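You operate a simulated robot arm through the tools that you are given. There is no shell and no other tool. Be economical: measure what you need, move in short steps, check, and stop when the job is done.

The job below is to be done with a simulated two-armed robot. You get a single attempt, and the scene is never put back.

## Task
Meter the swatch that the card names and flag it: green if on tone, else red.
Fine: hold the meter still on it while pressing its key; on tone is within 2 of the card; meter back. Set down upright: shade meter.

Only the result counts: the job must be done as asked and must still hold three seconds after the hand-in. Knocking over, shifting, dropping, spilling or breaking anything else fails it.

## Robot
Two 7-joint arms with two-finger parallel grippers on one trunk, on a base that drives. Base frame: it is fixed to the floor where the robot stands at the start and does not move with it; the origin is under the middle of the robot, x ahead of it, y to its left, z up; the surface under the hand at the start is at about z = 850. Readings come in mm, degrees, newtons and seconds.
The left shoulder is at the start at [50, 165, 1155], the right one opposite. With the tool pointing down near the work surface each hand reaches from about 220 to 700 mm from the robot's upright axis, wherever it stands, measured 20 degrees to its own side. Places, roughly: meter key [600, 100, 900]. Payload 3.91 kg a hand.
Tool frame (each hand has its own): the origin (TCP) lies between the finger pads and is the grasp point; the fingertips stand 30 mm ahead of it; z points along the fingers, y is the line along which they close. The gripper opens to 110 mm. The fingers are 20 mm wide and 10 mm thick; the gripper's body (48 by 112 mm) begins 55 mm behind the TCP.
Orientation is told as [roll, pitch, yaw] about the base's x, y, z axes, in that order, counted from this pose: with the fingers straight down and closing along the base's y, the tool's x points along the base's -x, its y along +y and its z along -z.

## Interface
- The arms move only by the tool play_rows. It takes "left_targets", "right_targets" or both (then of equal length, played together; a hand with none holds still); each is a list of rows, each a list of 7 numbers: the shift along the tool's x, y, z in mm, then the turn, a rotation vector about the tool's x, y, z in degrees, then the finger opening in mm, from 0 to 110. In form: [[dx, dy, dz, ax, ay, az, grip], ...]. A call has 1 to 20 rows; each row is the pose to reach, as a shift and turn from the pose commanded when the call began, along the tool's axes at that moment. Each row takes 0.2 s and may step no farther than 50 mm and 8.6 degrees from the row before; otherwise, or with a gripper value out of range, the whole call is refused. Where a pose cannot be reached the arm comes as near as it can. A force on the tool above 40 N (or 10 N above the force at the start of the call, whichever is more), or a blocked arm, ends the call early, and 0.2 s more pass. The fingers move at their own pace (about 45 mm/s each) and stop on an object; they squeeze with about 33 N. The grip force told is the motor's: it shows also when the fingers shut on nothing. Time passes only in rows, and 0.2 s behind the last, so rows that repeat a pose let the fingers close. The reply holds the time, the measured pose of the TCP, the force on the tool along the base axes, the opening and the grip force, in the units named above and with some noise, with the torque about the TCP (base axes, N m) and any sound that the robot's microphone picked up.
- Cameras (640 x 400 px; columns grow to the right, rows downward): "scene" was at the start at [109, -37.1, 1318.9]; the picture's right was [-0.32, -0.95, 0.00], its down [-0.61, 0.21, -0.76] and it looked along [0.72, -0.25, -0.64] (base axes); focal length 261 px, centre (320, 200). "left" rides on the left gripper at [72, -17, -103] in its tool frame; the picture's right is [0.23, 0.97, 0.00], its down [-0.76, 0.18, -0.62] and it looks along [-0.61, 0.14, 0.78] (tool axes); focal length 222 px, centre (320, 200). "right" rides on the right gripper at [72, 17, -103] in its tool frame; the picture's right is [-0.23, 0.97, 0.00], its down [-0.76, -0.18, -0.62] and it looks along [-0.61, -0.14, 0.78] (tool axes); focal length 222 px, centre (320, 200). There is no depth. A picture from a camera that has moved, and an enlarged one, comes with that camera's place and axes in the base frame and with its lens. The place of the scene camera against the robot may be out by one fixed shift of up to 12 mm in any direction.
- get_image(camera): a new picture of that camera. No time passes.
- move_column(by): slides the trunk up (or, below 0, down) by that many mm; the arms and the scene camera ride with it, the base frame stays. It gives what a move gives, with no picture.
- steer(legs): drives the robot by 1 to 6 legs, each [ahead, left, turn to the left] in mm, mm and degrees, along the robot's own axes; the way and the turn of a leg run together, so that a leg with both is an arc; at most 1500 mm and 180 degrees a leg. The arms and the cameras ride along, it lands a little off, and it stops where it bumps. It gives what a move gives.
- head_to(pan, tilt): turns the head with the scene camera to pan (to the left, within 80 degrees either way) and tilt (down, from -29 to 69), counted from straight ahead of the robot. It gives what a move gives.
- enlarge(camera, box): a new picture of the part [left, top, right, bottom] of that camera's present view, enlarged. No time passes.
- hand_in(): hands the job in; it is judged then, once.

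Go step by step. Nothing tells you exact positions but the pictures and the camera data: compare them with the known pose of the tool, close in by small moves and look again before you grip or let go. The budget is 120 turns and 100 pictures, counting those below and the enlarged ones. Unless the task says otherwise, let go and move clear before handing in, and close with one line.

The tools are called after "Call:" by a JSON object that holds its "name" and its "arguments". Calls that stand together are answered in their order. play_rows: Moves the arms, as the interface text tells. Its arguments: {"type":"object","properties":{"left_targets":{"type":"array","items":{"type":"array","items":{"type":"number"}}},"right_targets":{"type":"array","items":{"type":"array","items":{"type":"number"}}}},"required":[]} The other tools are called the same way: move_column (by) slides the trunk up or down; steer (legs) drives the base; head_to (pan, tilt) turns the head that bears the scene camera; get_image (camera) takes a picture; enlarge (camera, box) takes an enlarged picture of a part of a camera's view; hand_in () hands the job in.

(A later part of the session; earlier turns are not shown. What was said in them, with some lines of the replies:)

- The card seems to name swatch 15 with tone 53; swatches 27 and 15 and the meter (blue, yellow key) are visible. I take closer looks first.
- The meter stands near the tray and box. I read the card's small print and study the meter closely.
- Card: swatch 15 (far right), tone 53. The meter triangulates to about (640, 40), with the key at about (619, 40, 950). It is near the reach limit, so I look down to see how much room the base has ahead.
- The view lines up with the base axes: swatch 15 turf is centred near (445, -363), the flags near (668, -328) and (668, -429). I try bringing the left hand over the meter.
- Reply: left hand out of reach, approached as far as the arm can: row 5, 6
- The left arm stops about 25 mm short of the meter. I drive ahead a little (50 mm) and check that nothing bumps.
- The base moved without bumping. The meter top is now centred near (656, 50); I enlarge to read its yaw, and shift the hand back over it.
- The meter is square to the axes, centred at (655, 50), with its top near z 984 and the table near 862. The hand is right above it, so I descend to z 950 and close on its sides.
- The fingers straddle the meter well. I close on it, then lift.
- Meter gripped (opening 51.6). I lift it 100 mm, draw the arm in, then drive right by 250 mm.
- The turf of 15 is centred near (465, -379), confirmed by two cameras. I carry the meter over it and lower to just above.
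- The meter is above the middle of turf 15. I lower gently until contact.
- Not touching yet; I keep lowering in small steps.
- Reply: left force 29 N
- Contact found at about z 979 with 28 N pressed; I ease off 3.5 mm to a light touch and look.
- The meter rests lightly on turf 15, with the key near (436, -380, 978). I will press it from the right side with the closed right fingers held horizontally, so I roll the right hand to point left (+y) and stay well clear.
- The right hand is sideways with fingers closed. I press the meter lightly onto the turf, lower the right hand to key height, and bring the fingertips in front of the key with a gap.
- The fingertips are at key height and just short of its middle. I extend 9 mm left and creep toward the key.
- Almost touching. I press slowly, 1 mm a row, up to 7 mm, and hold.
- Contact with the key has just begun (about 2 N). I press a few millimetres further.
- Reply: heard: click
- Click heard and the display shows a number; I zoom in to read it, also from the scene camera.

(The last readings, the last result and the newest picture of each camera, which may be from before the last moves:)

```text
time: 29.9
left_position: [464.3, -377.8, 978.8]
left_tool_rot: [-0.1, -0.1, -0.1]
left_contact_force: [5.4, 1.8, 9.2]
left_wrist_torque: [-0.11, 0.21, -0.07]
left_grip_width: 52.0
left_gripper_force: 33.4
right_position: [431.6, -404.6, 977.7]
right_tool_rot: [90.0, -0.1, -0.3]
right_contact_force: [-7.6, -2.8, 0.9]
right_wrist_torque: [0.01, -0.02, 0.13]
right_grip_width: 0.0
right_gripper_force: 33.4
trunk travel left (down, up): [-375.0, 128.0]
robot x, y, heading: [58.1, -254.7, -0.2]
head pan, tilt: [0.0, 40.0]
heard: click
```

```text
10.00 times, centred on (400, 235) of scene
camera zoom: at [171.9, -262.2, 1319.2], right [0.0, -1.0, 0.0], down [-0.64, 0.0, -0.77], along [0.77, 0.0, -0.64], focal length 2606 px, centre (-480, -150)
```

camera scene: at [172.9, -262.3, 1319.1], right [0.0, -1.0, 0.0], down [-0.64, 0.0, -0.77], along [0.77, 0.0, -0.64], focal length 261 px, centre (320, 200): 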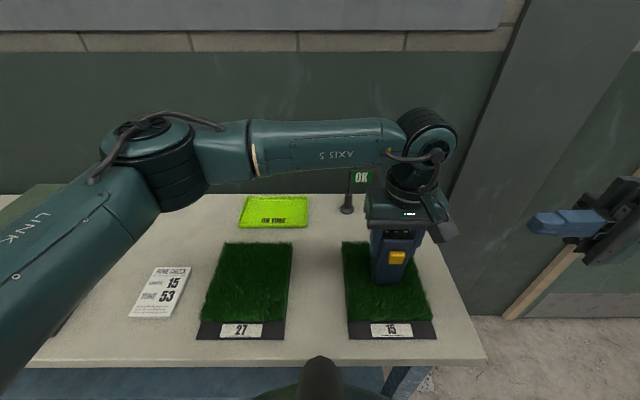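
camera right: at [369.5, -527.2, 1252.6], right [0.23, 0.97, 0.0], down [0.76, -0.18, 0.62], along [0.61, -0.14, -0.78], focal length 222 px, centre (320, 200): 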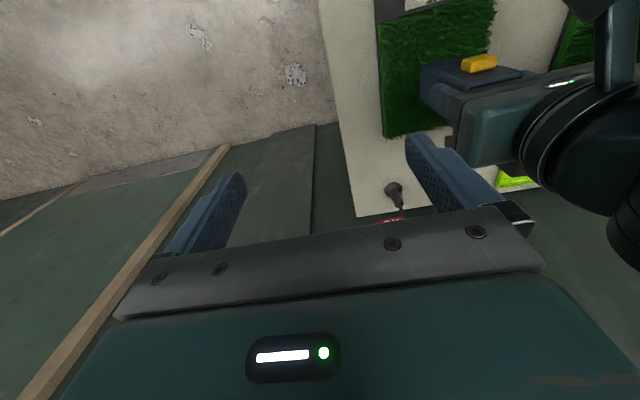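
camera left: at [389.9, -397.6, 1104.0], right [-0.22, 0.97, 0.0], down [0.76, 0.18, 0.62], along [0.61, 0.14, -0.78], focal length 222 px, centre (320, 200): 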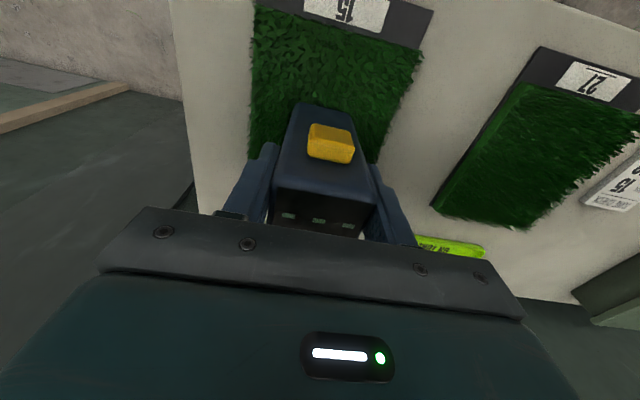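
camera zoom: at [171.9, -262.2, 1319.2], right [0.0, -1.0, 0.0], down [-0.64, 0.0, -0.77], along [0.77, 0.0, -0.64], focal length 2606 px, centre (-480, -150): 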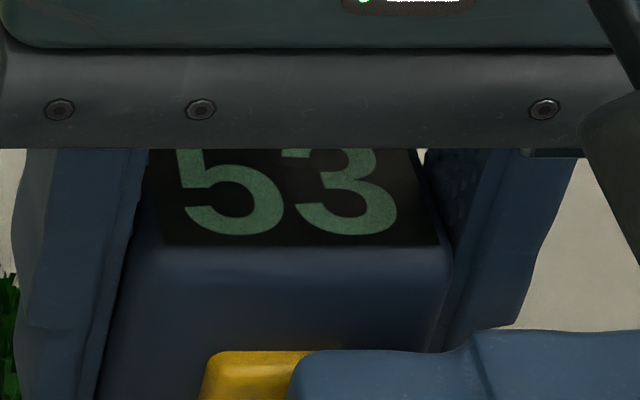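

The meter reads 53, exactly on tone, so the green OK flag is needed. I retract the right hand, then lift the meter.

Call:
{"name": "play_rows", "arguments": {"right_targets": [[10, 0, 0, 0, 0, 0, 0], [30, 0, 0, 0, 0, 0, 0], [30, 0, -45, 0, 0, 0, 0], [30, 0, -90, 0, 0, 0, 0], [30, 0, -140, 0, 0, 0, 0], [30, 45, -140, 0, 0, 0, 0], [30, 90, -140, 0, 0, 0, 0], [30, 110, -140, 0, 0, 0, 0], [30, 110, -140, 0, 0, 0, 0]]}}

Call:
{"name": "play_rows", "arguments": {"right_targets": [[0, 0, 0, 8.3, 0, 0, 0], [0, 0, 0, 16.5, 0, 0, 0], [0, 0, 0, 24.7, 0, 0, 0], [0, 0, 0, 32.9, 0, 0, 20], [0, 0, 0, 41, 0, 0, 40], [0, 0, 0, 49.2, 0, 0, 60], [0, 0, 0, 57.4, 0, 0, 80], [0, 20, 0, 65.6, 0, 0, 80], [0, 40, 0, 73.8, 0, 0, 80], [0, 60, 0, 82, 0, 0, 80], [0, 60, 0, 90, 0, 0, 80], [0, 60, 0, 90, 0, 0, 80]], "left_targets": [[0, 0, -15, 0, 0, 0, 30], [0, 0, -40, 0, 0, 0, 30], [0, 0, -73, 0, 0, 0, 30], [0, 0, -73, 0, 0, 0, 30], [-6, 36, -73, 0, 0, 0, 30], [-12, 72, -73, 0, 0, 0, 30], [-18, 108, -73, 0, 0, 0, 30], [-24, 144, -73, 0, 0, 0, 30], [-30, 176, -73, 0, 0, 0, 30], [-30, 176, -73, 0, 0, 0, 30], [-30, 176, -73, 0, 0, 0, 30], [-30, 176, -73, 0, 0, 0, 30]]}}

Call:
{"name": "get_image", "arguments": {"camera": "scene"}}

```text
time: 31.9
left_position: [463.6, -378.4, 978.8]
left_tool_rot: [0.0, 0.0, -0.2]
left_contact_force: [0.2, 1.0, 10.4]
left_wrist_torque: [0.16, -0.11, 0.01]
left_grip_width: 51.9
left_gripper_force: 32.7
right_position: [400.4, -549.6, 1088.7]
right_tool_rot: [89.9, 0.0, -0.2]
right_contact_force: [0.3, -0.1, 0.1]
right_wrist_torque: [0.0, 0.0, 0.02]
right_grip_width: 0.0
right_gripper_force: 32.8
trunk travel left (down, up): [-375.0, 128.0]
robot x, y, heading: [60.7, -250.0, -0.1]
head pan, tilt: [0.0, 40.0]
```

```text
time: 34.5
left_position: [496.6, -202.2, 1050.3]
left_tool_rot: [0.0, 0.0, -0.2]
left_contact_force: [1.0, -0.2, -2.3]
left_wrist_torque: [0.02, 0.01, 0.02]
left_grip_width: 51.8
left_gripper_force: 32.8
right_position: [401.2, -546.7, 1149.1]
right_tool_rot: [-0.1, -0.2, -0.3]
right_contact_force: [-0.2, -1.1, 0.4]
right_wrist_torque: [0.0, 0.02, 0.01]
right_grip_width: 79.8
right_gripper_force: 0.0
trunk travel left (down, up): [-375.0, 128.0]
robot x, y, heading: [56.8, -254.3, -0.3]
head pan, tilt: [0.0, 40.0]
```

```text
64 pictures are left
camera scene: at [172.9, -262.5, 1319.1], right [0.0, -1.0, 0.0], down [-0.64, 0.0, -0.77], along [0.77, 0.0, -0.64], focal length 261 px, centre (320, 200)
```

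scene: 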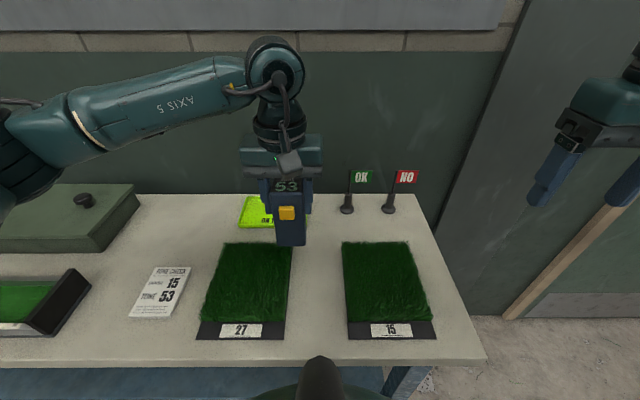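

The meter is lifted clear. I drive back left and return it above its original spot (653.5, 53).

Call:
{"name": "steer", "arguments": {"legs": [[0, 253, 0]]}}

```text
time: 37.3
left_position: [497.4, 51.9, 1049.8]
left_tool_rot: [0.0, 0.0, -0.3]
left_contact_force: [0.2, -0.3, -3.1]
left_wrist_torque: [0.0, 0.04, 0.01]
left_grip_width: 51.8
left_gripper_force: 33.1
right_position: [401.4, -291.8, 1150.2]
right_tool_rot: [0.0, 0.1, -0.2]
right_contact_force: [0.7, 0.5, -0.7]
right_wrist_torque: [0.03, -0.01, -0.01]
right_grip_width: 79.9
right_gripper_force: 0.0
trunk travel left (down, up): [-375.0, 128.0]
robot x, y, heading: [59.1, 2.4, -0.5]
head pan, tilt: [0.0, 40.0]
```

Call:
{"name": "play_rows", "arguments": {"left_targets": [[-40, 0, 0, 0, 0, -0.3, 30], [-80, 1, 0, 0, 0, -0.3, 30], [-120, 2, 0, 0, 0, -0.3, 30], [-157, 2, 0, 0, 0, -0.3, 30], [-157, 2, 40, 0, 0, -0.3, 30], [-157, 2, 80, 0, 0, -0.3, 30], [-157, 2, 90, 0, 0, -0.3, 30], [-157, 2, 90, 0, 0, -0.3, 30]]}}

Call:
{"name": "enlarge", "arguments": {"camera": "scene", "box": [240, 120, 360, 240]}}

```text
time: 39.1
left_position: [654.6, 50.9, 959.0]
left_tool_rot: [0.0, 0.1, 0.0]
left_contact_force: [-0.7, 0.6, -2.2]
left_wrist_torque: [0.02, 0.02, 0.02]
left_grip_width: 51.7
left_gripper_force: 33.2
right_position: [401.4, -293.0, 1148.1]
right_tool_rot: [0.0, 0.0, -0.3]
right_contact_force: [1.1, 0.3, 0.5]
right_wrist_torque: [0.02, 0.03, -0.01]
right_grip_width: 80.1
right_gripper_force: 0.0
trunk travel left (down, up): [-375.0, 128.0]
robot x, y, heading: [58.3, 0.4, -0.4]
head pan, tilt: [0.0, 40.0]
```

```text
3.33 times, centred on (300, 180) of scene
camera zoom: at [174.1, -8.0, 1319.1], right [-0.01, -1.0, 0.0], down [-0.64, 0.0, -0.77], along [0.77, 0.0, -0.64], focal length 869 px, centre (387, 267)
```

zoom: 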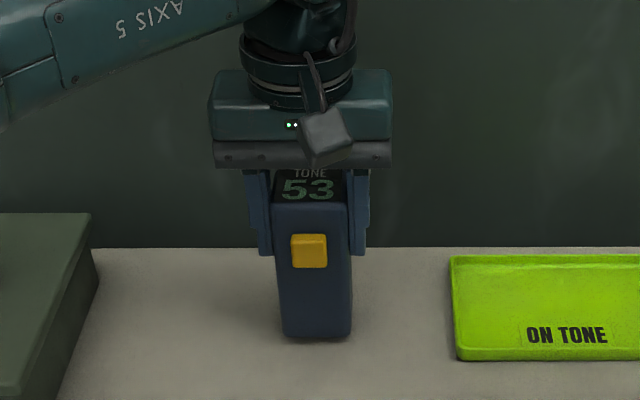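

Right back in place; I lower the last 7 mm gently.

Call:
{"name": "play_rows", "arguments": {"left_targets": [[0.8, 1, 2, 0, 0, 0, 30], [0.8, 1.3, 4, 0, 0, 0, 30], [0.8, 1.3, 5.5, 0, 0, 0, 30], [0.8, 1.3, 6.5, 0, 0, 0, 30], [0.8, 1.3, 7.2, 0, 0, 0, 30], [0.8, 1.3, 7.2, 0, 0, 0, 30]]}}

```text
time: 40.5
left_position: [654.5, 54.8, 952.4]
left_tool_rot: [0.1, 0.0, 0.0]
left_contact_force: [-0.4, -0.3, -2.0]
left_wrist_torque: [0.04, 0.02, -0.02]
left_grip_width: 51.8
left_gripper_force: 33.1
right_position: [400.7, -293.0, 1148.6]
right_tool_rot: [0.0, 0.0, -0.2]
right_contact_force: [-0.5, 0.0, 0.2]
right_wrist_torque: [0.03, -0.04, 0.01]
right_grip_width: 80.0
right_gripper_force: 0.1
trunk travel left (down, up): [-375.0, 128.0]
robot x, y, heading: [61.6, 1.9, -0.3]
head pan, tilt: [0.0, 40.0]
```

Call:
{"name": "play_rows", "arguments": {"left_targets": [[0, -1, 0.7, 0, 0, 0, 30], [0, -1, 1.4, 0, 0, 0, 30], [0, -1, 2, 0, 0, 0, 30], [0, -1, 2, 0, 0, 0, 30]]}}

```text
time: 41.5
left_position: [654.0, 53.7, 950.9]
left_tool_rot: [0.0, 0.0, 0.0]
left_contact_force: [-0.1, -0.1, 2.1]
left_wrist_torque: [0.11, -0.04, 0.01]
left_grip_width: 52.1
left_gripper_force: 33.6
right_position: [400.2, -291.4, 1149.3]
right_tool_rot: [0.0, -0.1, -0.4]
right_contact_force: [-0.2, 0.8, -0.2]
right_wrist_torque: [-0.01, 0.02, -0.01]
right_grip_width: 80.1
right_gripper_force: 0.0
trunk travel left (down, up): [-375.0, 128.0]
robot x, y, heading: [61.4, 4.9, -0.4]
head pan, tilt: [0.0, 40.0]
```

Contact with the table (force went from -2 to +2). I open the fingers and rise clear.

Call:
{"name": "play_rows", "arguments": {"left_targets": [[0, 0, 0.3, 0, 0, 0, 60], [0, 0, 0.3, 0, 0, 0, 85], [0, 0, 0.3, 0, 0, 0, 110], [0, 0, 0, 0, 0, 0, 110], [0, 0, -10, 0, 0, 0, 110], [0, 0, -40, 0, 0, 0, 110], [0, 0, -80, 0, 0, 0, 110], [0, 0, -120, 0, 0, 0, 110], [0, 0, -150, 0, 0, 0, 110], [45, 0, -150, 0, 0, 0, 110], [90, 0, -150, 0, 0, 0, 110], [135, 0, -150, 0, 0, 0, 110], [180, 0, -150, 0, 0, 0, 110], [220, 0, -150, 0, 0, 0, 110], [220, 0, -150, 0, 0, 0, 110]]}}

Call:
{"name": "get_image", "arguments": {"camera": "scene"}}

Call:
{"name": "enlarge", "arguments": {"camera": "scene", "box": [240, 120, 360, 240]}}

```text
time: 44.7
left_position: [431.2, 53.6, 1099.3]
left_tool_rot: [0.0, -0.1, 0.1]
left_contact_force: [0.4, -0.1, 0.3]
left_wrist_torque: [0.01, -0.01, 0.0]
left_grip_width: 110.2
left_gripper_force: 0.1
right_position: [401.8, -292.8, 1149.2]
right_tool_rot: [0.0, -0.1, -0.2]
right_contact_force: [0.8, 0.1, -0.5]
right_wrist_torque: [-0.01, 0.01, -0.01]
right_grip_width: 80.1
right_gripper_force: 0.1
trunk travel left (down, up): [-375.0, 128.0]
robot x, y, heading: [63.6, 4.1, -0.3]
head pan, tilt: [0.0, 40.0]
```

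```text
62 pictures are left
camera scene: at [174.0, -8.0, 1319.1], right [-0.01, -1.0, 0.0], down [-0.64, 0.0, -0.77], along [0.77, 0.0, -0.64], focal length 261 px, centre (320, 200)
```

scene: 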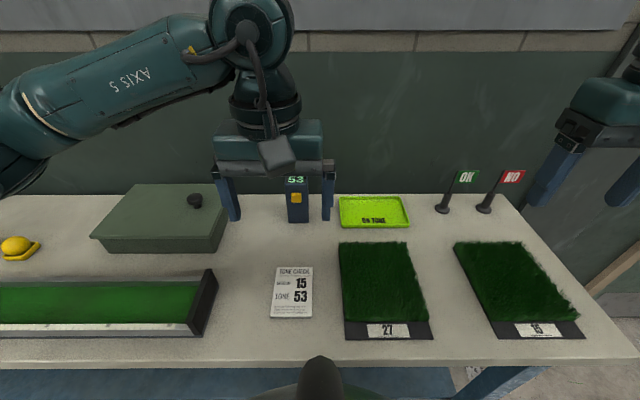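

```text
3.33 times, centred on (300, 180) of scene
camera zoom: at [174.0, -8.0, 1319.1], right [-0.01, -1.0, 0.0], down [-0.64, 0.0, -0.77], along [0.77, 0.0, -0.64], focal length 869 px, centre (387, 267)
```

zoom: 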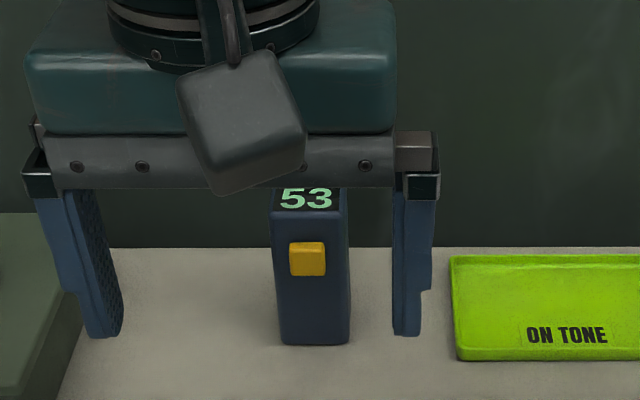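

The meter stands back on its spot. Now the green OK flag: I drive right and a bit ahead so the right arm faces it, then look closer.

Call:
{"name": "steer", "arguments": {"legs": [[0, -170, 0], [25, 0, 0.3]]}}

Call:
{"name": "play_rows", "arguments": {"right_targets": [[0, 0, 0, 0, 0, 0, 80], [-40, 10, 0, 0, 0, 0, 80], [-80, 20, 0, 0, 0, 0, 80], [-100, 30, 0, 0, 0, 0, 80], [-100, 30, 0, 0, 0, 0, 80]]}}

Call:
{"name": "get_image", "arguments": {"camera": "right"}}

Call:
{"name": "get_image", "arguments": {"camera": "scene"}}

```text
time: 47.2
left_position: [455.7, -117.1, 1098.7]
left_tool_rot: [0.0, 0.2, 0.4]
left_contact_force: [-0.1, 0.5, -0.5]
left_wrist_torque: [-0.02, -0.01, 0.0]
left_grip_width: 110.0
left_gripper_force: 0.0
right_position: [427.6, -462.3, 1150.0]
right_tool_rot: [0.0, 0.0, -0.1]
right_contact_force: [0.0, -0.9, -1.0]
right_wrist_torque: [-0.01, 0.02, 0.01]
right_grip_width: 80.2
right_gripper_force: 0.0
trunk travel left (down, up): [-375.0, 128.0]
robot x, y, heading: [83.6, -164.6, 0.1]
head pan, tilt: [0.0, 40.0]
```

```text
time: 48.5
left_position: [455.4, -116.9, 1099.7]
left_tool_rot: [0.0, 0.0, 0.3]
left_contact_force: [0.5, 0.3, -0.3]
left_wrist_torque: [0.01, 0.0, -0.03]
left_grip_width: 109.9
left_gripper_force: 0.0
right_position: [526.3, -431.8, 1148.8]
right_tool_rot: [-0.1, -0.1, -0.2]
right_contact_force: [0.0, -0.1, 0.5]
right_wrist_torque: [0.03, -0.03, 0.0]
right_grip_width: 80.1
right_gripper_force: 0.0
trunk travel left (down, up): [-375.0, 128.0]
robot x, y, heading: [81.4, -169.2, 0.2]
head pan, tilt: [0.0, 40.0]
```

```text
60 pictures are left
camera right: at [453.1, -414.6, 1252.8], right [0.23, 0.97, 0.0], down [0.76, -0.18, 0.62], along [0.61, -0.14, -0.78], focal length 222 px, centre (320, 200)
```

right: 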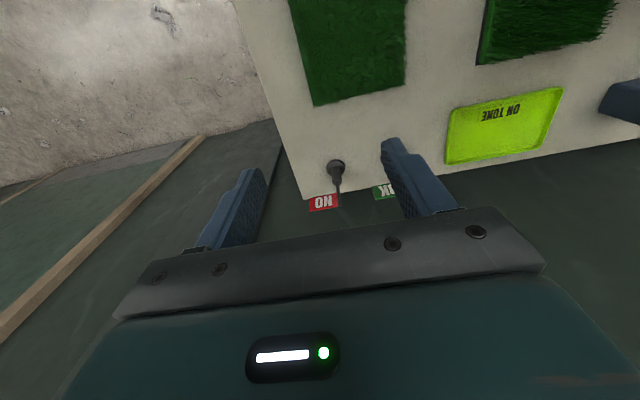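

```text
59 pictures are left
camera scene: at [197.6, -178.6, 1319.1], right [0.0, -1.0, 0.0], down [-0.64, 0.0, -0.77], along [0.77, 0.0, -0.64], focal length 261 px, centre (320, 200)
```

scene: 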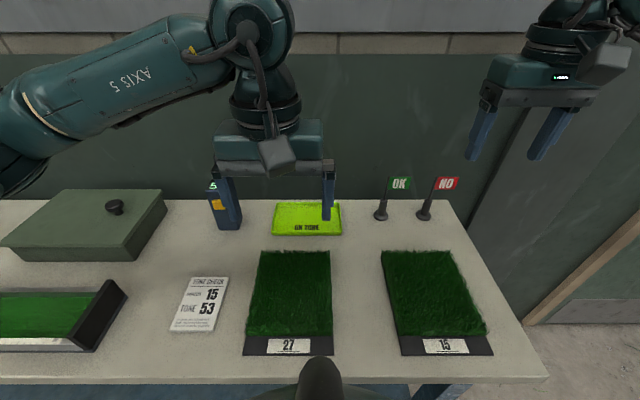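

I rotate the right hand a quarter turn so that the fingers close along x (front and back of the flag pole), and take a detailed look at the flag.

Call:
{"name": "play_rows", "arguments": {"right_targets": [[0, 5, 0, 0, 0, 8.3, 80], [0, 10, 0, 0, 0, 16.5, 80], [0, 15, 0, 0, 0, 24.7, 80], [0, 20, 0, 0, 0, 32.9, 80], [0, 25, 0, 0, 0, 41, 80], [0, 30, 0, 0, 0, 49.2, 80], [0, 40, 0, 0, 0, 57.4, 80], [0, 50, 0, 0, 0, 65.6, 80], [0, 60, 0, 0, 0, 73.8, 80], [0, 70, 0, 0, 0, 82, 80], [0, 80, 0, 0, 0, 90, 80], [0, 80, 0, 0, 0, 90, 80]]}}

Call:
{"name": "enlarge", "arguments": {"camera": "scene", "box": [360, 160, 470, 230]}}

Call:
{"name": "get_image", "arguments": {"camera": "right"}}

```text
time: 51.0
left_position: [455.1, -116.3, 1099.2]
left_tool_rot: [0.0, 0.0, 0.3]
left_contact_force: [0.4, 0.3, 0.0]
left_wrist_torque: [-0.04, 0.03, -0.02]
left_grip_width: 110.1
left_gripper_force: 0.1
right_position: [527.0, -353.4, 1149.8]
right_tool_rot: [-0.1, -0.1, -90.2]
right_contact_force: [-0.3, -0.3, 0.3]
right_wrist_torque: [0.01, 0.0, -0.01]
right_grip_width: 80.0
right_gripper_force: 0.0
trunk travel left (down, up): [-375.0, 128.0]
robot x, y, heading: [85.7, -169.6, -0.1]
head pan, tilt: [0.0, 40.0]
```

```text
5.71 times, centred on (415, 195) of scene
camera zoom: at [197.7, -178.5, 1319.1], right [0.0, -1.0, 0.0], down [-0.64, 0.0, -0.77], along [0.77, 0.0, -0.64], focal length 1489 px, centre (-223, 229)
```

zoom: 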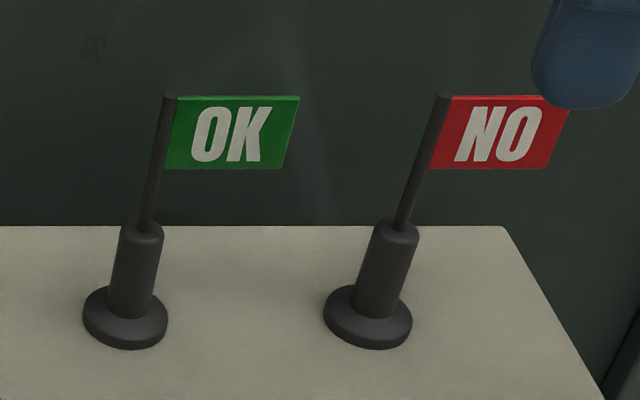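

```text
57 pictures are left
camera right: at [543.1, -279.7, 1253.3], right [0.97, -0.23, 0.0], down [-0.18, -0.76, 0.62], along [-0.14, -0.61, -0.78], focal length 222 px, centre (320, 200)
```

right: 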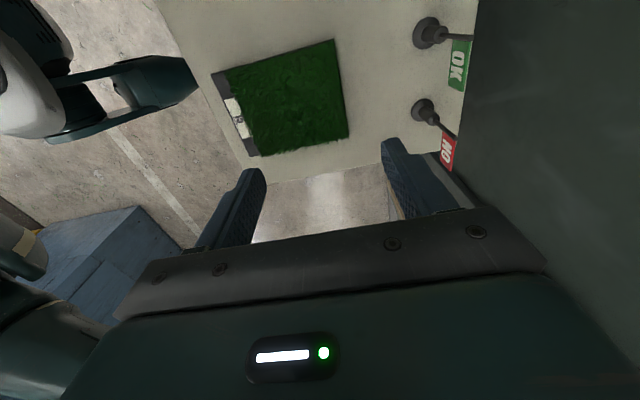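

The flag's thick stem spans about z 876–919 near (689, -329). The best grasp is from the front with the tool pitched 45° forward-down, closing along y on the stem; I turn the hand back and pitch it.

Call:
{"name": "play_rows", "arguments": {"right_targets": [[0, 0, 0, 0, 0, -8.3, 80], [0, 0, 0, 0, 0, -16.5, 80], [0, 0, 0, 0, 0, -24.7, 80], [0, 0, 0, 0, 0, -32.9, 80], [0, 0, 0, 0, 0, -41, 80], [0, 0, 0, 0, 0, -49.2, 60], [0, 0, 0, 0, 0, -57.4, 60], [0, 0, 0, 0, 0, -65.6, 60], [0, 0, 0, 0, 0, -73.8, 60], [0, 0, 0, 0, 0, -82, 60], [0, 0, 0, 0, 0, -90.2, 60], [0, 0, 0, 0, 0, -90.2, 60]]}}

Call:
{"name": "play_rows", "arguments": {"right_targets": [[0, 4, 0, 0, -8, 0, 60], [-10, 8, 20, 0, -16, 0, 60], [-20, 12, 40, 0, -24, 0, 60], [-30, 16, 60, 0, -32, 0, 60], [-40, 20, 80, 0, -40, 0, 60], [-50, 24, 100, 0, -45, 0, 60], [-60, 24, 130, 0, -45, 0, 60], [-60, 24, 130, 0, -45, 0, 60]]}}

Call:
{"name": "get_image", "arguments": {"camera": "right"}}

Call:
{"name": "get_image", "arguments": {"camera": "scene"}}

```text
time: 53.6
left_position: [455.5, -115.6, 1099.5]
left_tool_rot: [-0.1, 0.1, 0.3]
left_contact_force: [0.0, 0.0, -0.8]
left_wrist_torque: [-0.02, 0.02, 0.0]
left_grip_width: 110.1
left_gripper_force: 0.0
right_position: [526.7, -351.0, 1150.3]
right_tool_rot: [0.0, 0.0, 0.2]
right_contact_force: [0.7, 0.1, 0.9]
right_wrist_torque: [0.0, -0.01, 0.0]
right_grip_width: 60.0
right_gripper_force: 0.0
trunk travel left (down, up): [-375.0, 128.0]
robot x, y, heading: [78.8, -167.4, -0.2]
head pan, tilt: [0.0, 40.0]
```

```text
time: 55.5
left_position: [455.4, -117.4, 1099.6]
left_tool_rot: [0.0, 0.0, 0.3]
left_contact_force: [0.0, -0.5, 0.3]
left_wrist_torque: [-0.04, 0.0, 0.0]
left_grip_width: 109.7
left_gripper_force: 0.1
right_position: [586.8, -327.4, 1019.2]
right_tool_rot: [0.0, -45.1, 0.1]
right_contact_force: [0.3, -0.5, -0.6]
right_wrist_torque: [0.01, -0.02, 0.01]
right_grip_width: 60.0
right_gripper_force: 0.1
trunk travel left (down, up): [-375.0, 128.0]
robot x, y, heading: [87.7, -168.2, 0.1]
head pan, tilt: [0.0, 40.0]
```

```text
56 pictures are left
camera right: at [461.4, -310.4, 1040.9], right [0.16, 0.97, 0.16], down [0.1, -0.18, 0.98], along [0.98, -0.14, -0.12], focal length 222 px, centre (320, 200)
```

right: 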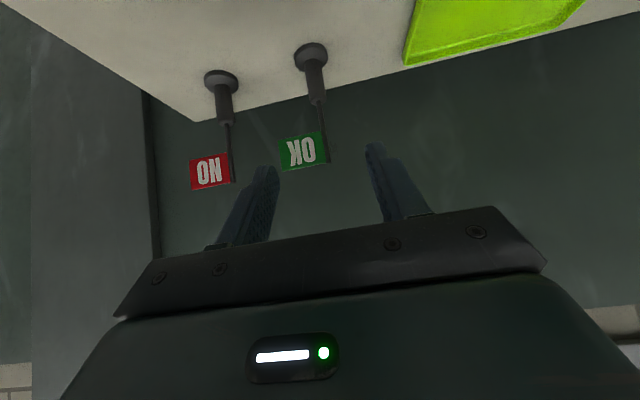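

```text
55 pictures are left
camera scene: at [197.6, -178.4, 1319.1], right [0.0, -1.0, 0.0], down [-0.64, 0.0, -0.77], along [0.77, 0.0, -0.64], focal length 261 px, centre (320, 200)
```

scene: 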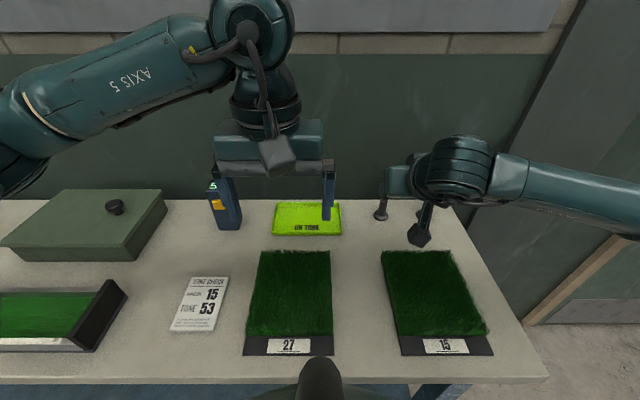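

The view from the pitched hand agrees with a table height near 848 and the flag stem at about (684, -327). I line up and advance part-way along the tool axis, then check.

Call:
{"name": "play_rows", "arguments": {"right_targets": [[12, 0, 0, 0, 0, 0, 60], [24, 0, 0, 0, 0, 0, 60], [24, 0, 40, 0, 0, 0, 60], [24, 0, 70, 0, 0, 0, 60], [24, 0, 90, 0, 0, 0, 60], [24, 0, 90, 0, 0, 0, 60]]}}

Call:
{"name": "get_image", "arguments": {"camera": "right"}}

Call:
{"name": "enlarge", "arguments": {"camera": "scene", "box": [350, 150, 470, 260]}}

```text
time: 56.9
left_position: [455.5, -116.4, 1099.0]
left_tool_rot: [0.0, 0.0, 0.3]
left_contact_force: [-0.9, 0.2, 0.8]
left_wrist_torque: [0.0, -0.01, 0.0]
left_grip_width: 109.9
left_gripper_force: 0.0
right_position: [633.3, -327.3, 938.6]
right_tool_rot: [-0.1, -45.2, 0.2]
right_contact_force: [0.2, 0.6, -1.0]
right_wrist_torque: [-0.04, -0.01, 0.02]
right_grip_width: 59.9
right_gripper_force: 0.0
trunk travel left (down, up): [-375.0, 128.0]
robot x, y, heading: [81.8, -168.6, 0.0]
head pan, tilt: [0.0, 40.0]
```

```text
54 pictures are left
camera right: at [508.4, -310.4, 960.2], right [0.16, 0.97, 0.16], down [0.1, -0.18, 0.98], along [0.98, -0.14, -0.12], focal length 222 px, centre (320, 200)
```

right: 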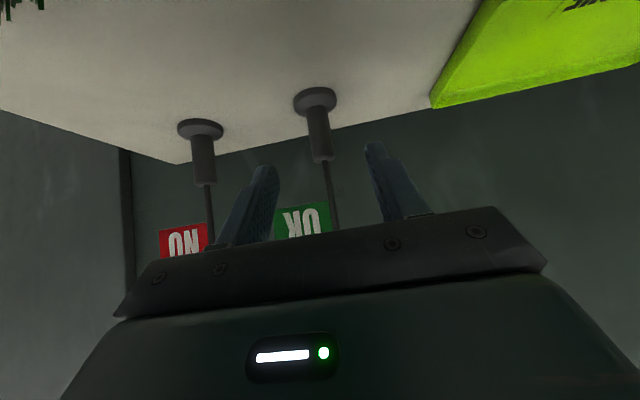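

```text
3.64 times, centred on (410, 205) of scene
camera zoom: at [197.7, -178.4, 1319.1], right [0.0, -1.0, 0.0], down [-0.64, 0.0, -0.77], along [0.77, 0.0, -0.64], focal length 948 px, centre (-7, 182)
```

zoom: 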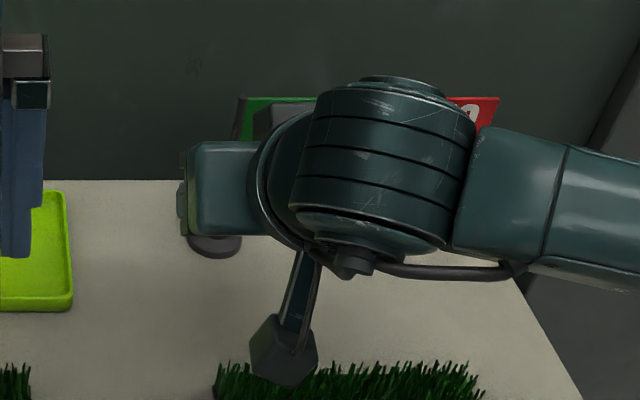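

Everything agrees: stem at (684, -327), its top at z 906. I advance 70 mm along the fingers and look before closing.

Call:
{"name": "play_rows", "arguments": {"right_targets": [[0, 0, 20, 0, 0, 0, 60], [0, 0, 40, 0, 0, 0, 60], [0, 0, 55, 0, 0, 0, 60], [0, 0, 65, 0, 0, 0, 60], [0, 0, 70, 0, 0, 0, 60], [0, 0, 70, 0, 0, 0, 60]]}}

Call:
{"name": "get_image", "arguments": {"camera": "right"}}

```text
time: 58.2
left_position: [455.7, -116.4, 1098.6]
left_tool_rot: [0.0, 0.0, 0.3]
left_contact_force: [-0.1, -0.6, 0.3]
left_wrist_torque: [0.0, 0.0, -0.02]
left_grip_width: 109.9
left_gripper_force: 0.1
right_position: [682.7, -328.5, 889.4]
right_tool_rot: [0.1, -45.0, 0.2]
right_contact_force: [0.2, 0.0, -0.3]
right_wrist_torque: [-0.05, 0.01, -0.01]
right_grip_width: 60.1
right_gripper_force: 0.1
trunk travel left (down, up): [-375.0, 128.0]
robot x, y, heading: [84.7, -170.6, -0.2]
head pan, tilt: [0.0, 40.0]
```

```text
52 pictures are left
camera right: at [558.6, -309.9, 911.9], right [0.16, 0.97, 0.16], down [0.1, -0.18, 0.98], along [0.98, -0.14, -0.12], focal length 222 px, centre (320, 200)
```

right: 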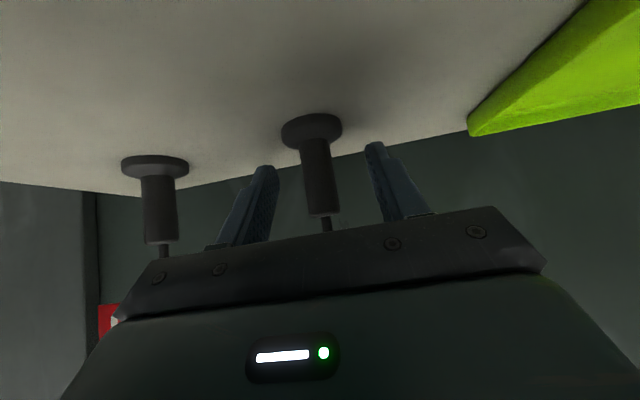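

The stem sits centred between the fingers. I close.

Call:
{"name": "play_rows", "arguments": {"right_targets": [[0, 0, 0, 0, 0, 0, 40], [0, 0, 0, 0, 0, 0, 25], [0, 0, 0, 0, 0, 0, 8], [0, 0, 0, 0, 0, 0, 8], [0, 0, 0, 0, 0, 0, 8], [0, 0, 0, 0, 0, 0, 8]]}}

Call:
{"name": "get_image", "arguments": {"camera": "right"}}

```text
time: 59.6
left_position: [454.8, -116.4, 1099.6]
left_tool_rot: [0.1, 0.0, 0.4]
left_contact_force: [-0.1, -0.1, -0.4]
left_wrist_torque: [-0.05, -0.02, 0.02]
left_grip_width: 110.2
left_gripper_force: 0.1
right_position: [683.8, -328.4, 889.7]
right_tool_rot: [0.0, -45.1, 0.1]
right_contact_force: [-1.0, 0.0, 2.1]
right_wrist_torque: [0.07, -0.03, 0.03]
right_grip_width: 17.5
right_gripper_force: 32.7
trunk travel left (down, up): [-375.0, 128.0]
robot x, y, heading: [85.6, -166.5, -0.3]
head pan, tilt: [0.0, 40.0]
```

```text
51 pictures are left
camera right: at [558.6, -310.0, 912.1], right [0.16, 0.97, 0.16], down [0.1, -0.18, 0.98], along [0.98, -0.14, -0.12], focal length 222 px, centre (320, 200)
```

right: 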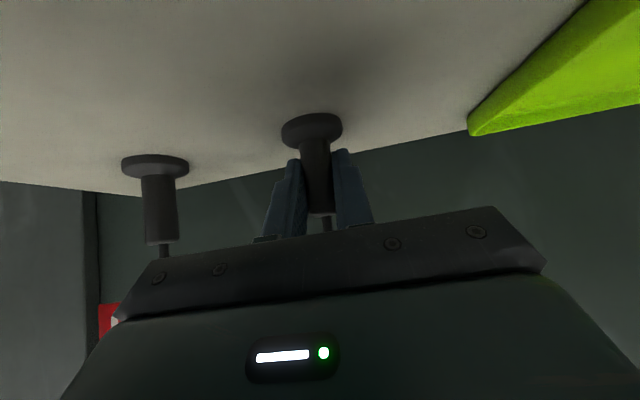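

The stem is gripped (17.5 mm). I lift straight up 110 mm, then drive back 218 and right 51 to bring the flag over swatch 15's middle.

Call:
{"name": "play_rows", "arguments": {"right_targets": [[-10, 0, -10, 0, 0, 0, 8], [-30, 0, -30, 0, 0, 0, 8], [-55, 0, -55, 0, 0, 0, 8], [-78, 0, -78, 0, 0, 0, 8], [-78, 0, -78, 0, 0, 0, 8]]}}

Call:
{"name": "get_image", "arguments": {"camera": "scene"}}

```text
time: 60.9
left_position: [453.5, -115.9, 1100.7]
left_tool_rot: [0.1, 0.2, 0.3]
left_contact_force: [0.2, 0.5, 0.6]
left_wrist_torque: [0.02, 0.0, -0.04]
left_grip_width: 110.0
left_gripper_force: 0.0
right_position: [681.9, -325.7, 1000.6]
right_tool_rot: [0.0, -45.0, 0.1]
right_contact_force: [0.1, -0.4, -1.3]
right_wrist_torque: [0.02, 0.0, -0.01]
right_grip_width: 17.5
right_gripper_force: 32.8
trunk travel left (down, up): [-375.0, 128.0]
robot x, y, heading: [85.9, -166.8, -0.2]
head pan, tilt: [0.0, 40.0]
```

```text
50 pictures are left
camera scene: at [197.9, -178.5, 1319.1], right [0.0, -1.0, 0.0], down [-0.64, 0.0, -0.77], along [0.77, 0.0, -0.64], focal length 261 px, centre (320, 200)
```

scene: 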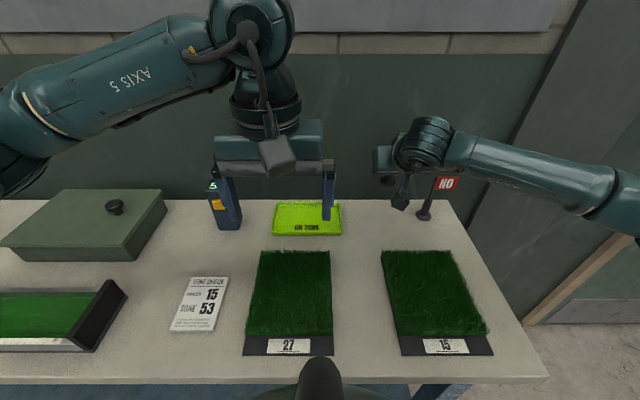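

Call:
{"name": "steer", "arguments": {"legs": [[-218, 0, 0], [0, -52, 0]]}}

Call:
{"name": "get_image", "arguments": {"camera": "scene"}}

Call:
{"name": "get_image", "arguments": {"camera": "right"}}

```text
time: 63.3
left_position: [236.9, -167.1, 1098.2]
left_tool_rot: [0.0, 0.0, 0.2]
left_contact_force: [0.0, 0.6, 0.4]
left_wrist_torque: [0.0, -0.03, -0.02]
left_grip_width: 109.9
left_gripper_force: 0.0
right_position: [464.5, -377.7, 1000.6]
right_tool_rot: [0.0, -45.2, 0.2]
right_contact_force: [0.7, -0.1, -0.3]
right_wrist_torque: [0.0, -0.02, 0.03]
right_grip_width: 17.4
right_gripper_force: 33.1
trunk travel left (down, up): [-375.0, 128.0]
robot x, y, heading: [-133.2, -218.4, 0.1]
head pan, tilt: [0.0, 40.0]
```

```text
49 pictures are left
camera scene: at [-21.1, -229.8, 1319.1], right [0.0, -1.0, 0.0], down [-0.64, 0.0, -0.77], along [0.77, 0.0, -0.64], focal length 261 px, centre (320, 200)
```

scene: 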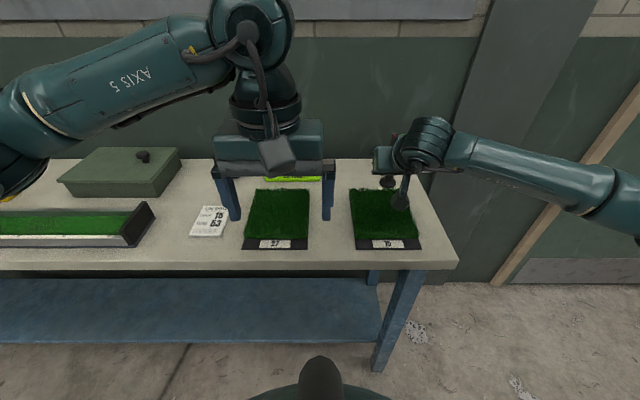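

```text
48 pictures are left
camera right: at [338.4, -361.0, 1022.9], right [0.16, 0.97, 0.16], down [0.1, -0.18, 0.98], along [0.98, -0.14, -0.12], focal length 222 px, centre (320, 200)
```

right: 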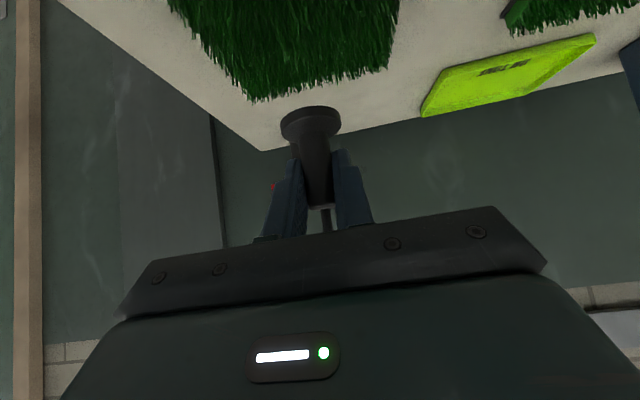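

The flag is over the middle of swatch 15. I lower it to about 6 mm above the turf.

Call:
{"name": "play_rows", "arguments": {"right_targets": [[14, 0, 14, 0, 0, 0, 8], [28, 0, 28, 0, 0, 0, 8], [42, 0, 42, 0, 0, 0, 8], [53, 0, 53, 0, 0, 0, 8], [53, 0, 53, 0, 0, 0, 8]]}}

Call:
{"name": "get_image", "arguments": {"camera": "right"}}

Call:
{"name": "enlarge", "arguments": {"camera": "scene", "box": [330, 130, 450, 260]}}

```text
time: 64.5
left_position: [236.0, -167.4, 1099.8]
left_tool_rot: [0.0, 0.0, 0.4]
left_contact_force: [0.0, 0.4, -0.9]
left_wrist_torque: [0.02, 0.01, -0.01]
left_grip_width: 110.1
left_gripper_force: 0.0
right_position: [461.7, -379.0, 925.6]
right_tool_rot: [0.0, -45.1, 0.1]
right_contact_force: [0.6, 0.0, -0.3]
right_wrist_torque: [-0.01, 0.02, 0.02]
right_grip_width: 17.5
right_gripper_force: 33.1
trunk travel left (down, up): [-375.0, 128.0]
robot x, y, heading: [-135.6, -219.4, -0.2]
head pan, tilt: [0.0, 40.0]
```

```text
47 pictures are left
camera right: at [337.3, -361.5, 948.0], right [0.16, 0.97, 0.16], down [0.1, -0.18, 0.98], along [0.98, -0.14, -0.12], focal length 222 px, centre (320, 200)
```

right: 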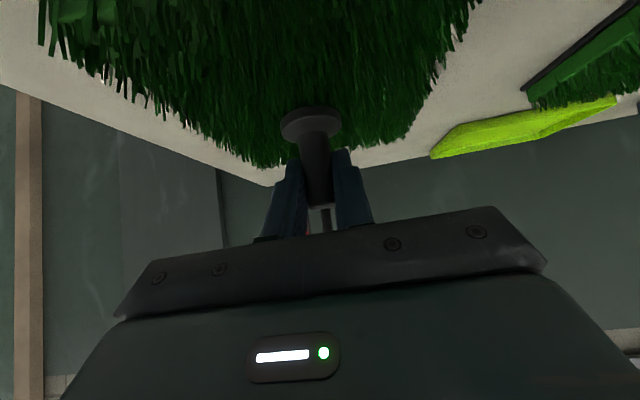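

```text
3.08 times, centred on (390, 195) of scene
camera zoom: at [-21.1, -229.3, 1319.1], right [0.0, -1.0, 0.0], down [-0.64, 0.0, -0.77], along [0.77, 0.0, -0.64], focal length 802 px, centre (105, 215)
```

zoom: 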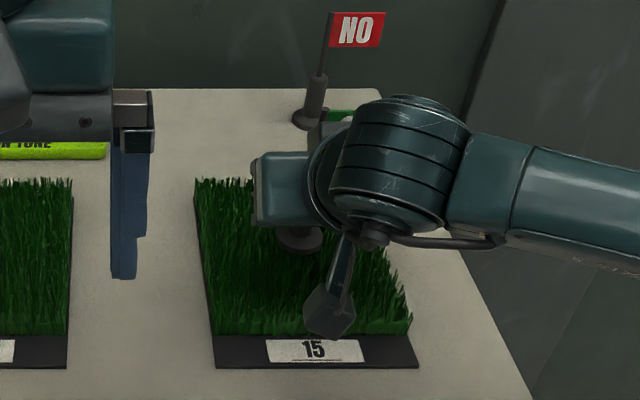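

Call:
{"name": "play_rows", "arguments": {"right_targets": [[1, 0, 1, 0, 0, 0, 8], [2, 0, 2, 0, 0, 0, 8], [3, 0, 3, 0, 0, 0, 8], [4, 0, 4, 0, 0, 0, 8], [4, 0, 4, 0, 0, 0, 8]]}}

Call:
{"name": "play_rows", "arguments": {"right_targets": [[0.7, 0, 0.7, 0, 0, 0, 8], [1.4, 0, 1.4, 0, 0, 0, 8], [1.4, 0, 1.4, 0, 0, 0, 8]]}}

```text
time: 65.7
left_position: [235.4, -166.4, 1100.0]
left_tool_rot: [0.1, 0.0, 0.2]
left_contact_force: [0.0, -0.3, 0.4]
left_wrist_torque: [0.03, -0.04, -0.03]
left_grip_width: 109.8
left_gripper_force: 0.1
right_position: [464.4, -376.7, 919.9]
right_tool_rot: [0.0, -45.0, 0.1]
right_contact_force: [-0.2, 0.4, 3.4]
right_wrist_torque: [0.13, -0.01, 0.01]
right_grip_width: 17.7
right_gripper_force: 32.8
trunk travel left (down, up): [-375.0, 128.0]
robot x, y, heading: [-138.7, -220.1, 0.2]
head pan, tilt: [0.0, 40.0]
```

```text
time: 66.5
left_position: [235.0, -167.3, 1099.8]
left_tool_rot: [-0.1, 0.0, 0.3]
left_contact_force: [0.1, -0.3, 0.9]
left_wrist_torque: [0.0, -0.01, 0.02]
left_grip_width: 109.9
left_gripper_force: 0.2
right_position: [462.6, -377.9, 918.5]
right_tool_rot: [0.0, -45.1, 0.0]
right_contact_force: [1.0, -0.3, 8.0]
right_wrist_torque: [-0.18, -0.09, -0.08]
right_grip_width: 17.6
right_gripper_force: 32.8
trunk travel left (down, up): [-375.0, 128.0]
robot x, y, heading: [-131.8, -219.6, -0.2]
head pan, tilt: [0.0, 40.0]
```

The flag base is down on the turf (8 N). I ease off slightly, open, and back out along the finger axis.

Call:
{"name": "play_rows", "arguments": {"right_targets": [[-0.7, 0, -0.7, 0, 0, 0, 8], [-0.7, 0, -0.7, 0, 0, 0, 30], [-0.7, 0, -0.7, 0, 0, 0, 60], [-0.7, 0, -0.7, 0, 0, 0, 60], [-0.7, 0, -0.7, 0, 0, 0, 60]]}}

Call:
{"name": "get_image", "arguments": {"camera": "right"}}

```text
time: 67.7
left_position: [237.2, -166.9, 1098.7]
left_tool_rot: [0.1, 0.0, 0.3]
left_contact_force: [0.3, 1.1, -0.1]
left_wrist_torque: [-0.03, 0.0, -0.02]
left_grip_width: 109.7
left_gripper_force: 0.0
right_position: [462.7, -377.9, 917.9]
right_tool_rot: [0.0, -44.9, 0.1]
right_contact_force: [0.1, 0.3, -0.2]
right_wrist_torque: [0.0, -0.01, 0.02]
right_grip_width: 60.0
right_gripper_force: 0.1
trunk travel left (down, up): [-375.0, 128.0]
robot x, y, heading: [-134.8, -219.1, -0.0]
head pan, tilt: [0.0, 40.0]
```

```text
45 pictures are left
camera right: at [338.3, -360.0, 941.1], right [0.16, 0.97, 0.16], down [0.1, -0.18, 0.98], along [0.98, -0.14, -0.12], focal length 222 px, centre (320, 200)
```

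right: 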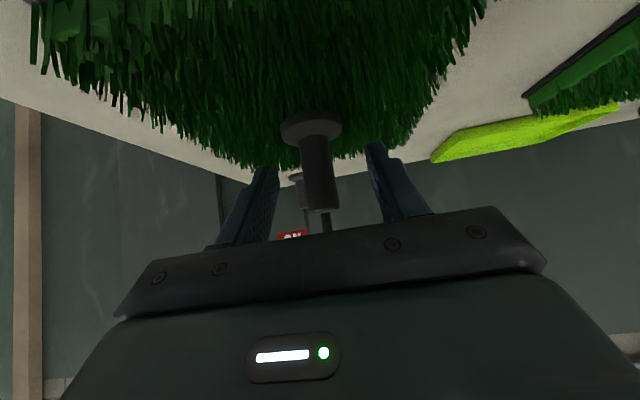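

The flag stands by itself. I withdraw the hand along the tool axis and check.

Call:
{"name": "play_rows", "arguments": {"right_targets": [[0, 0, -15, 0, 0, 0, 60], [0, 0, -40, 0, 0, 0, 60], [0, 0, -80, 0, 0, 0, 60], [0, 0, -120, 0, 0, 0, 60], [0, 0, -120, 0, 0, 0, 60]]}}

Call:
{"name": "steer", "arguments": {"legs": [[-60, 0, 0]]}}

Call:
{"name": "get_image", "arguments": {"camera": "right"}}

Call:
{"name": "get_image", "arguments": {"camera": "scene"}}

```text
time: 68.9
left_position: [235.8, -166.8, 1099.2]
left_tool_rot: [0.0, 0.0, 0.2]
left_contact_force: [0.1, 0.3, 0.6]
left_wrist_torque: [-0.01, 0.0, 0.01]
left_grip_width: 110.2
left_gripper_force: 0.0
right_position: [377.9, -377.1, 1002.5]
right_tool_rot: [-0.1, -45.0, 0.1]
right_contact_force: [-0.3, 0.3, -0.7]
right_wrist_torque: [-0.03, 0.01, -0.02]
right_grip_width: 60.0
right_gripper_force: 0.0
trunk travel left (down, up): [-375.0, 128.0]
robot x, y, heading: [-138.4, -216.0, -0.1]
head pan, tilt: [0.0, 40.0]
```

```text
time: 69.8
left_position: [176.6, -167.3, 1100.6]
left_tool_rot: [0.0, 0.0, 0.3]
left_contact_force: [0.4, 0.0, -0.6]
left_wrist_torque: [0.01, -0.04, -0.02]
left_grip_width: 110.3
left_gripper_force: 0.1
right_position: [317.9, -375.7, 1003.4]
right_tool_rot: [0.0, -45.1, 0.1]
right_contact_force: [-0.4, -0.1, 1.2]
right_wrist_torque: [-0.01, -0.02, 0.0]
right_grip_width: 60.0
right_gripper_force: 0.0
trunk travel left (down, up): [-375.0, 128.0]
robot x, y, heading: [-190.9, -219.6, -0.0]
head pan, tilt: [0.0, 40.0]
```

```text
44 pictures are left
camera right: at [192.7, -359.5, 1026.0], right [0.16, 0.97, 0.16], down [0.1, -0.18, 0.98], along [0.98, -0.14, -0.12], focal length 222 px, centre (320, 200)
```

right: 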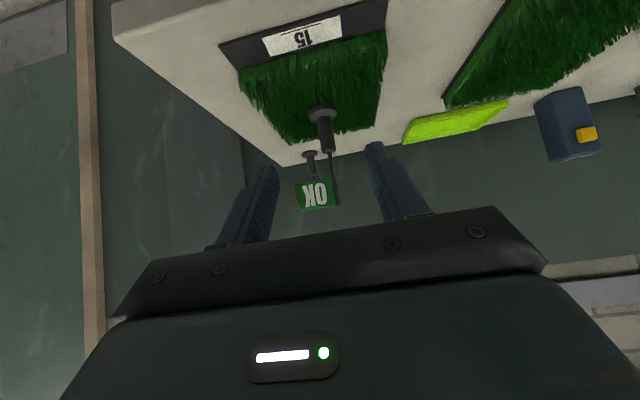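

```text
43 pictures are left
camera scene: at [-81.4, -229.2, 1319.2], right [0.0, -1.0, 0.0], down [-0.64, 0.0, -0.77], along [0.77, 0.0, -0.64], focal length 261 px, centre (320, 200)
```

scene: 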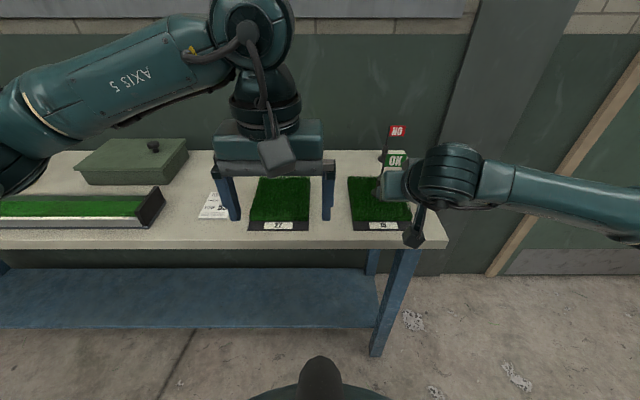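

The green OK flag stands upright on swatch 15, the meter is back on its spot, and both hands are clear. I hand in.

Call:
{"name": "hand_in", "arguments": {}}

```text
The job is handed in.
```

Swatch 15 read 53 against the card's 53, so it is on tone: the green OK flag stands on it, and the shade meter is back upright on its spot.
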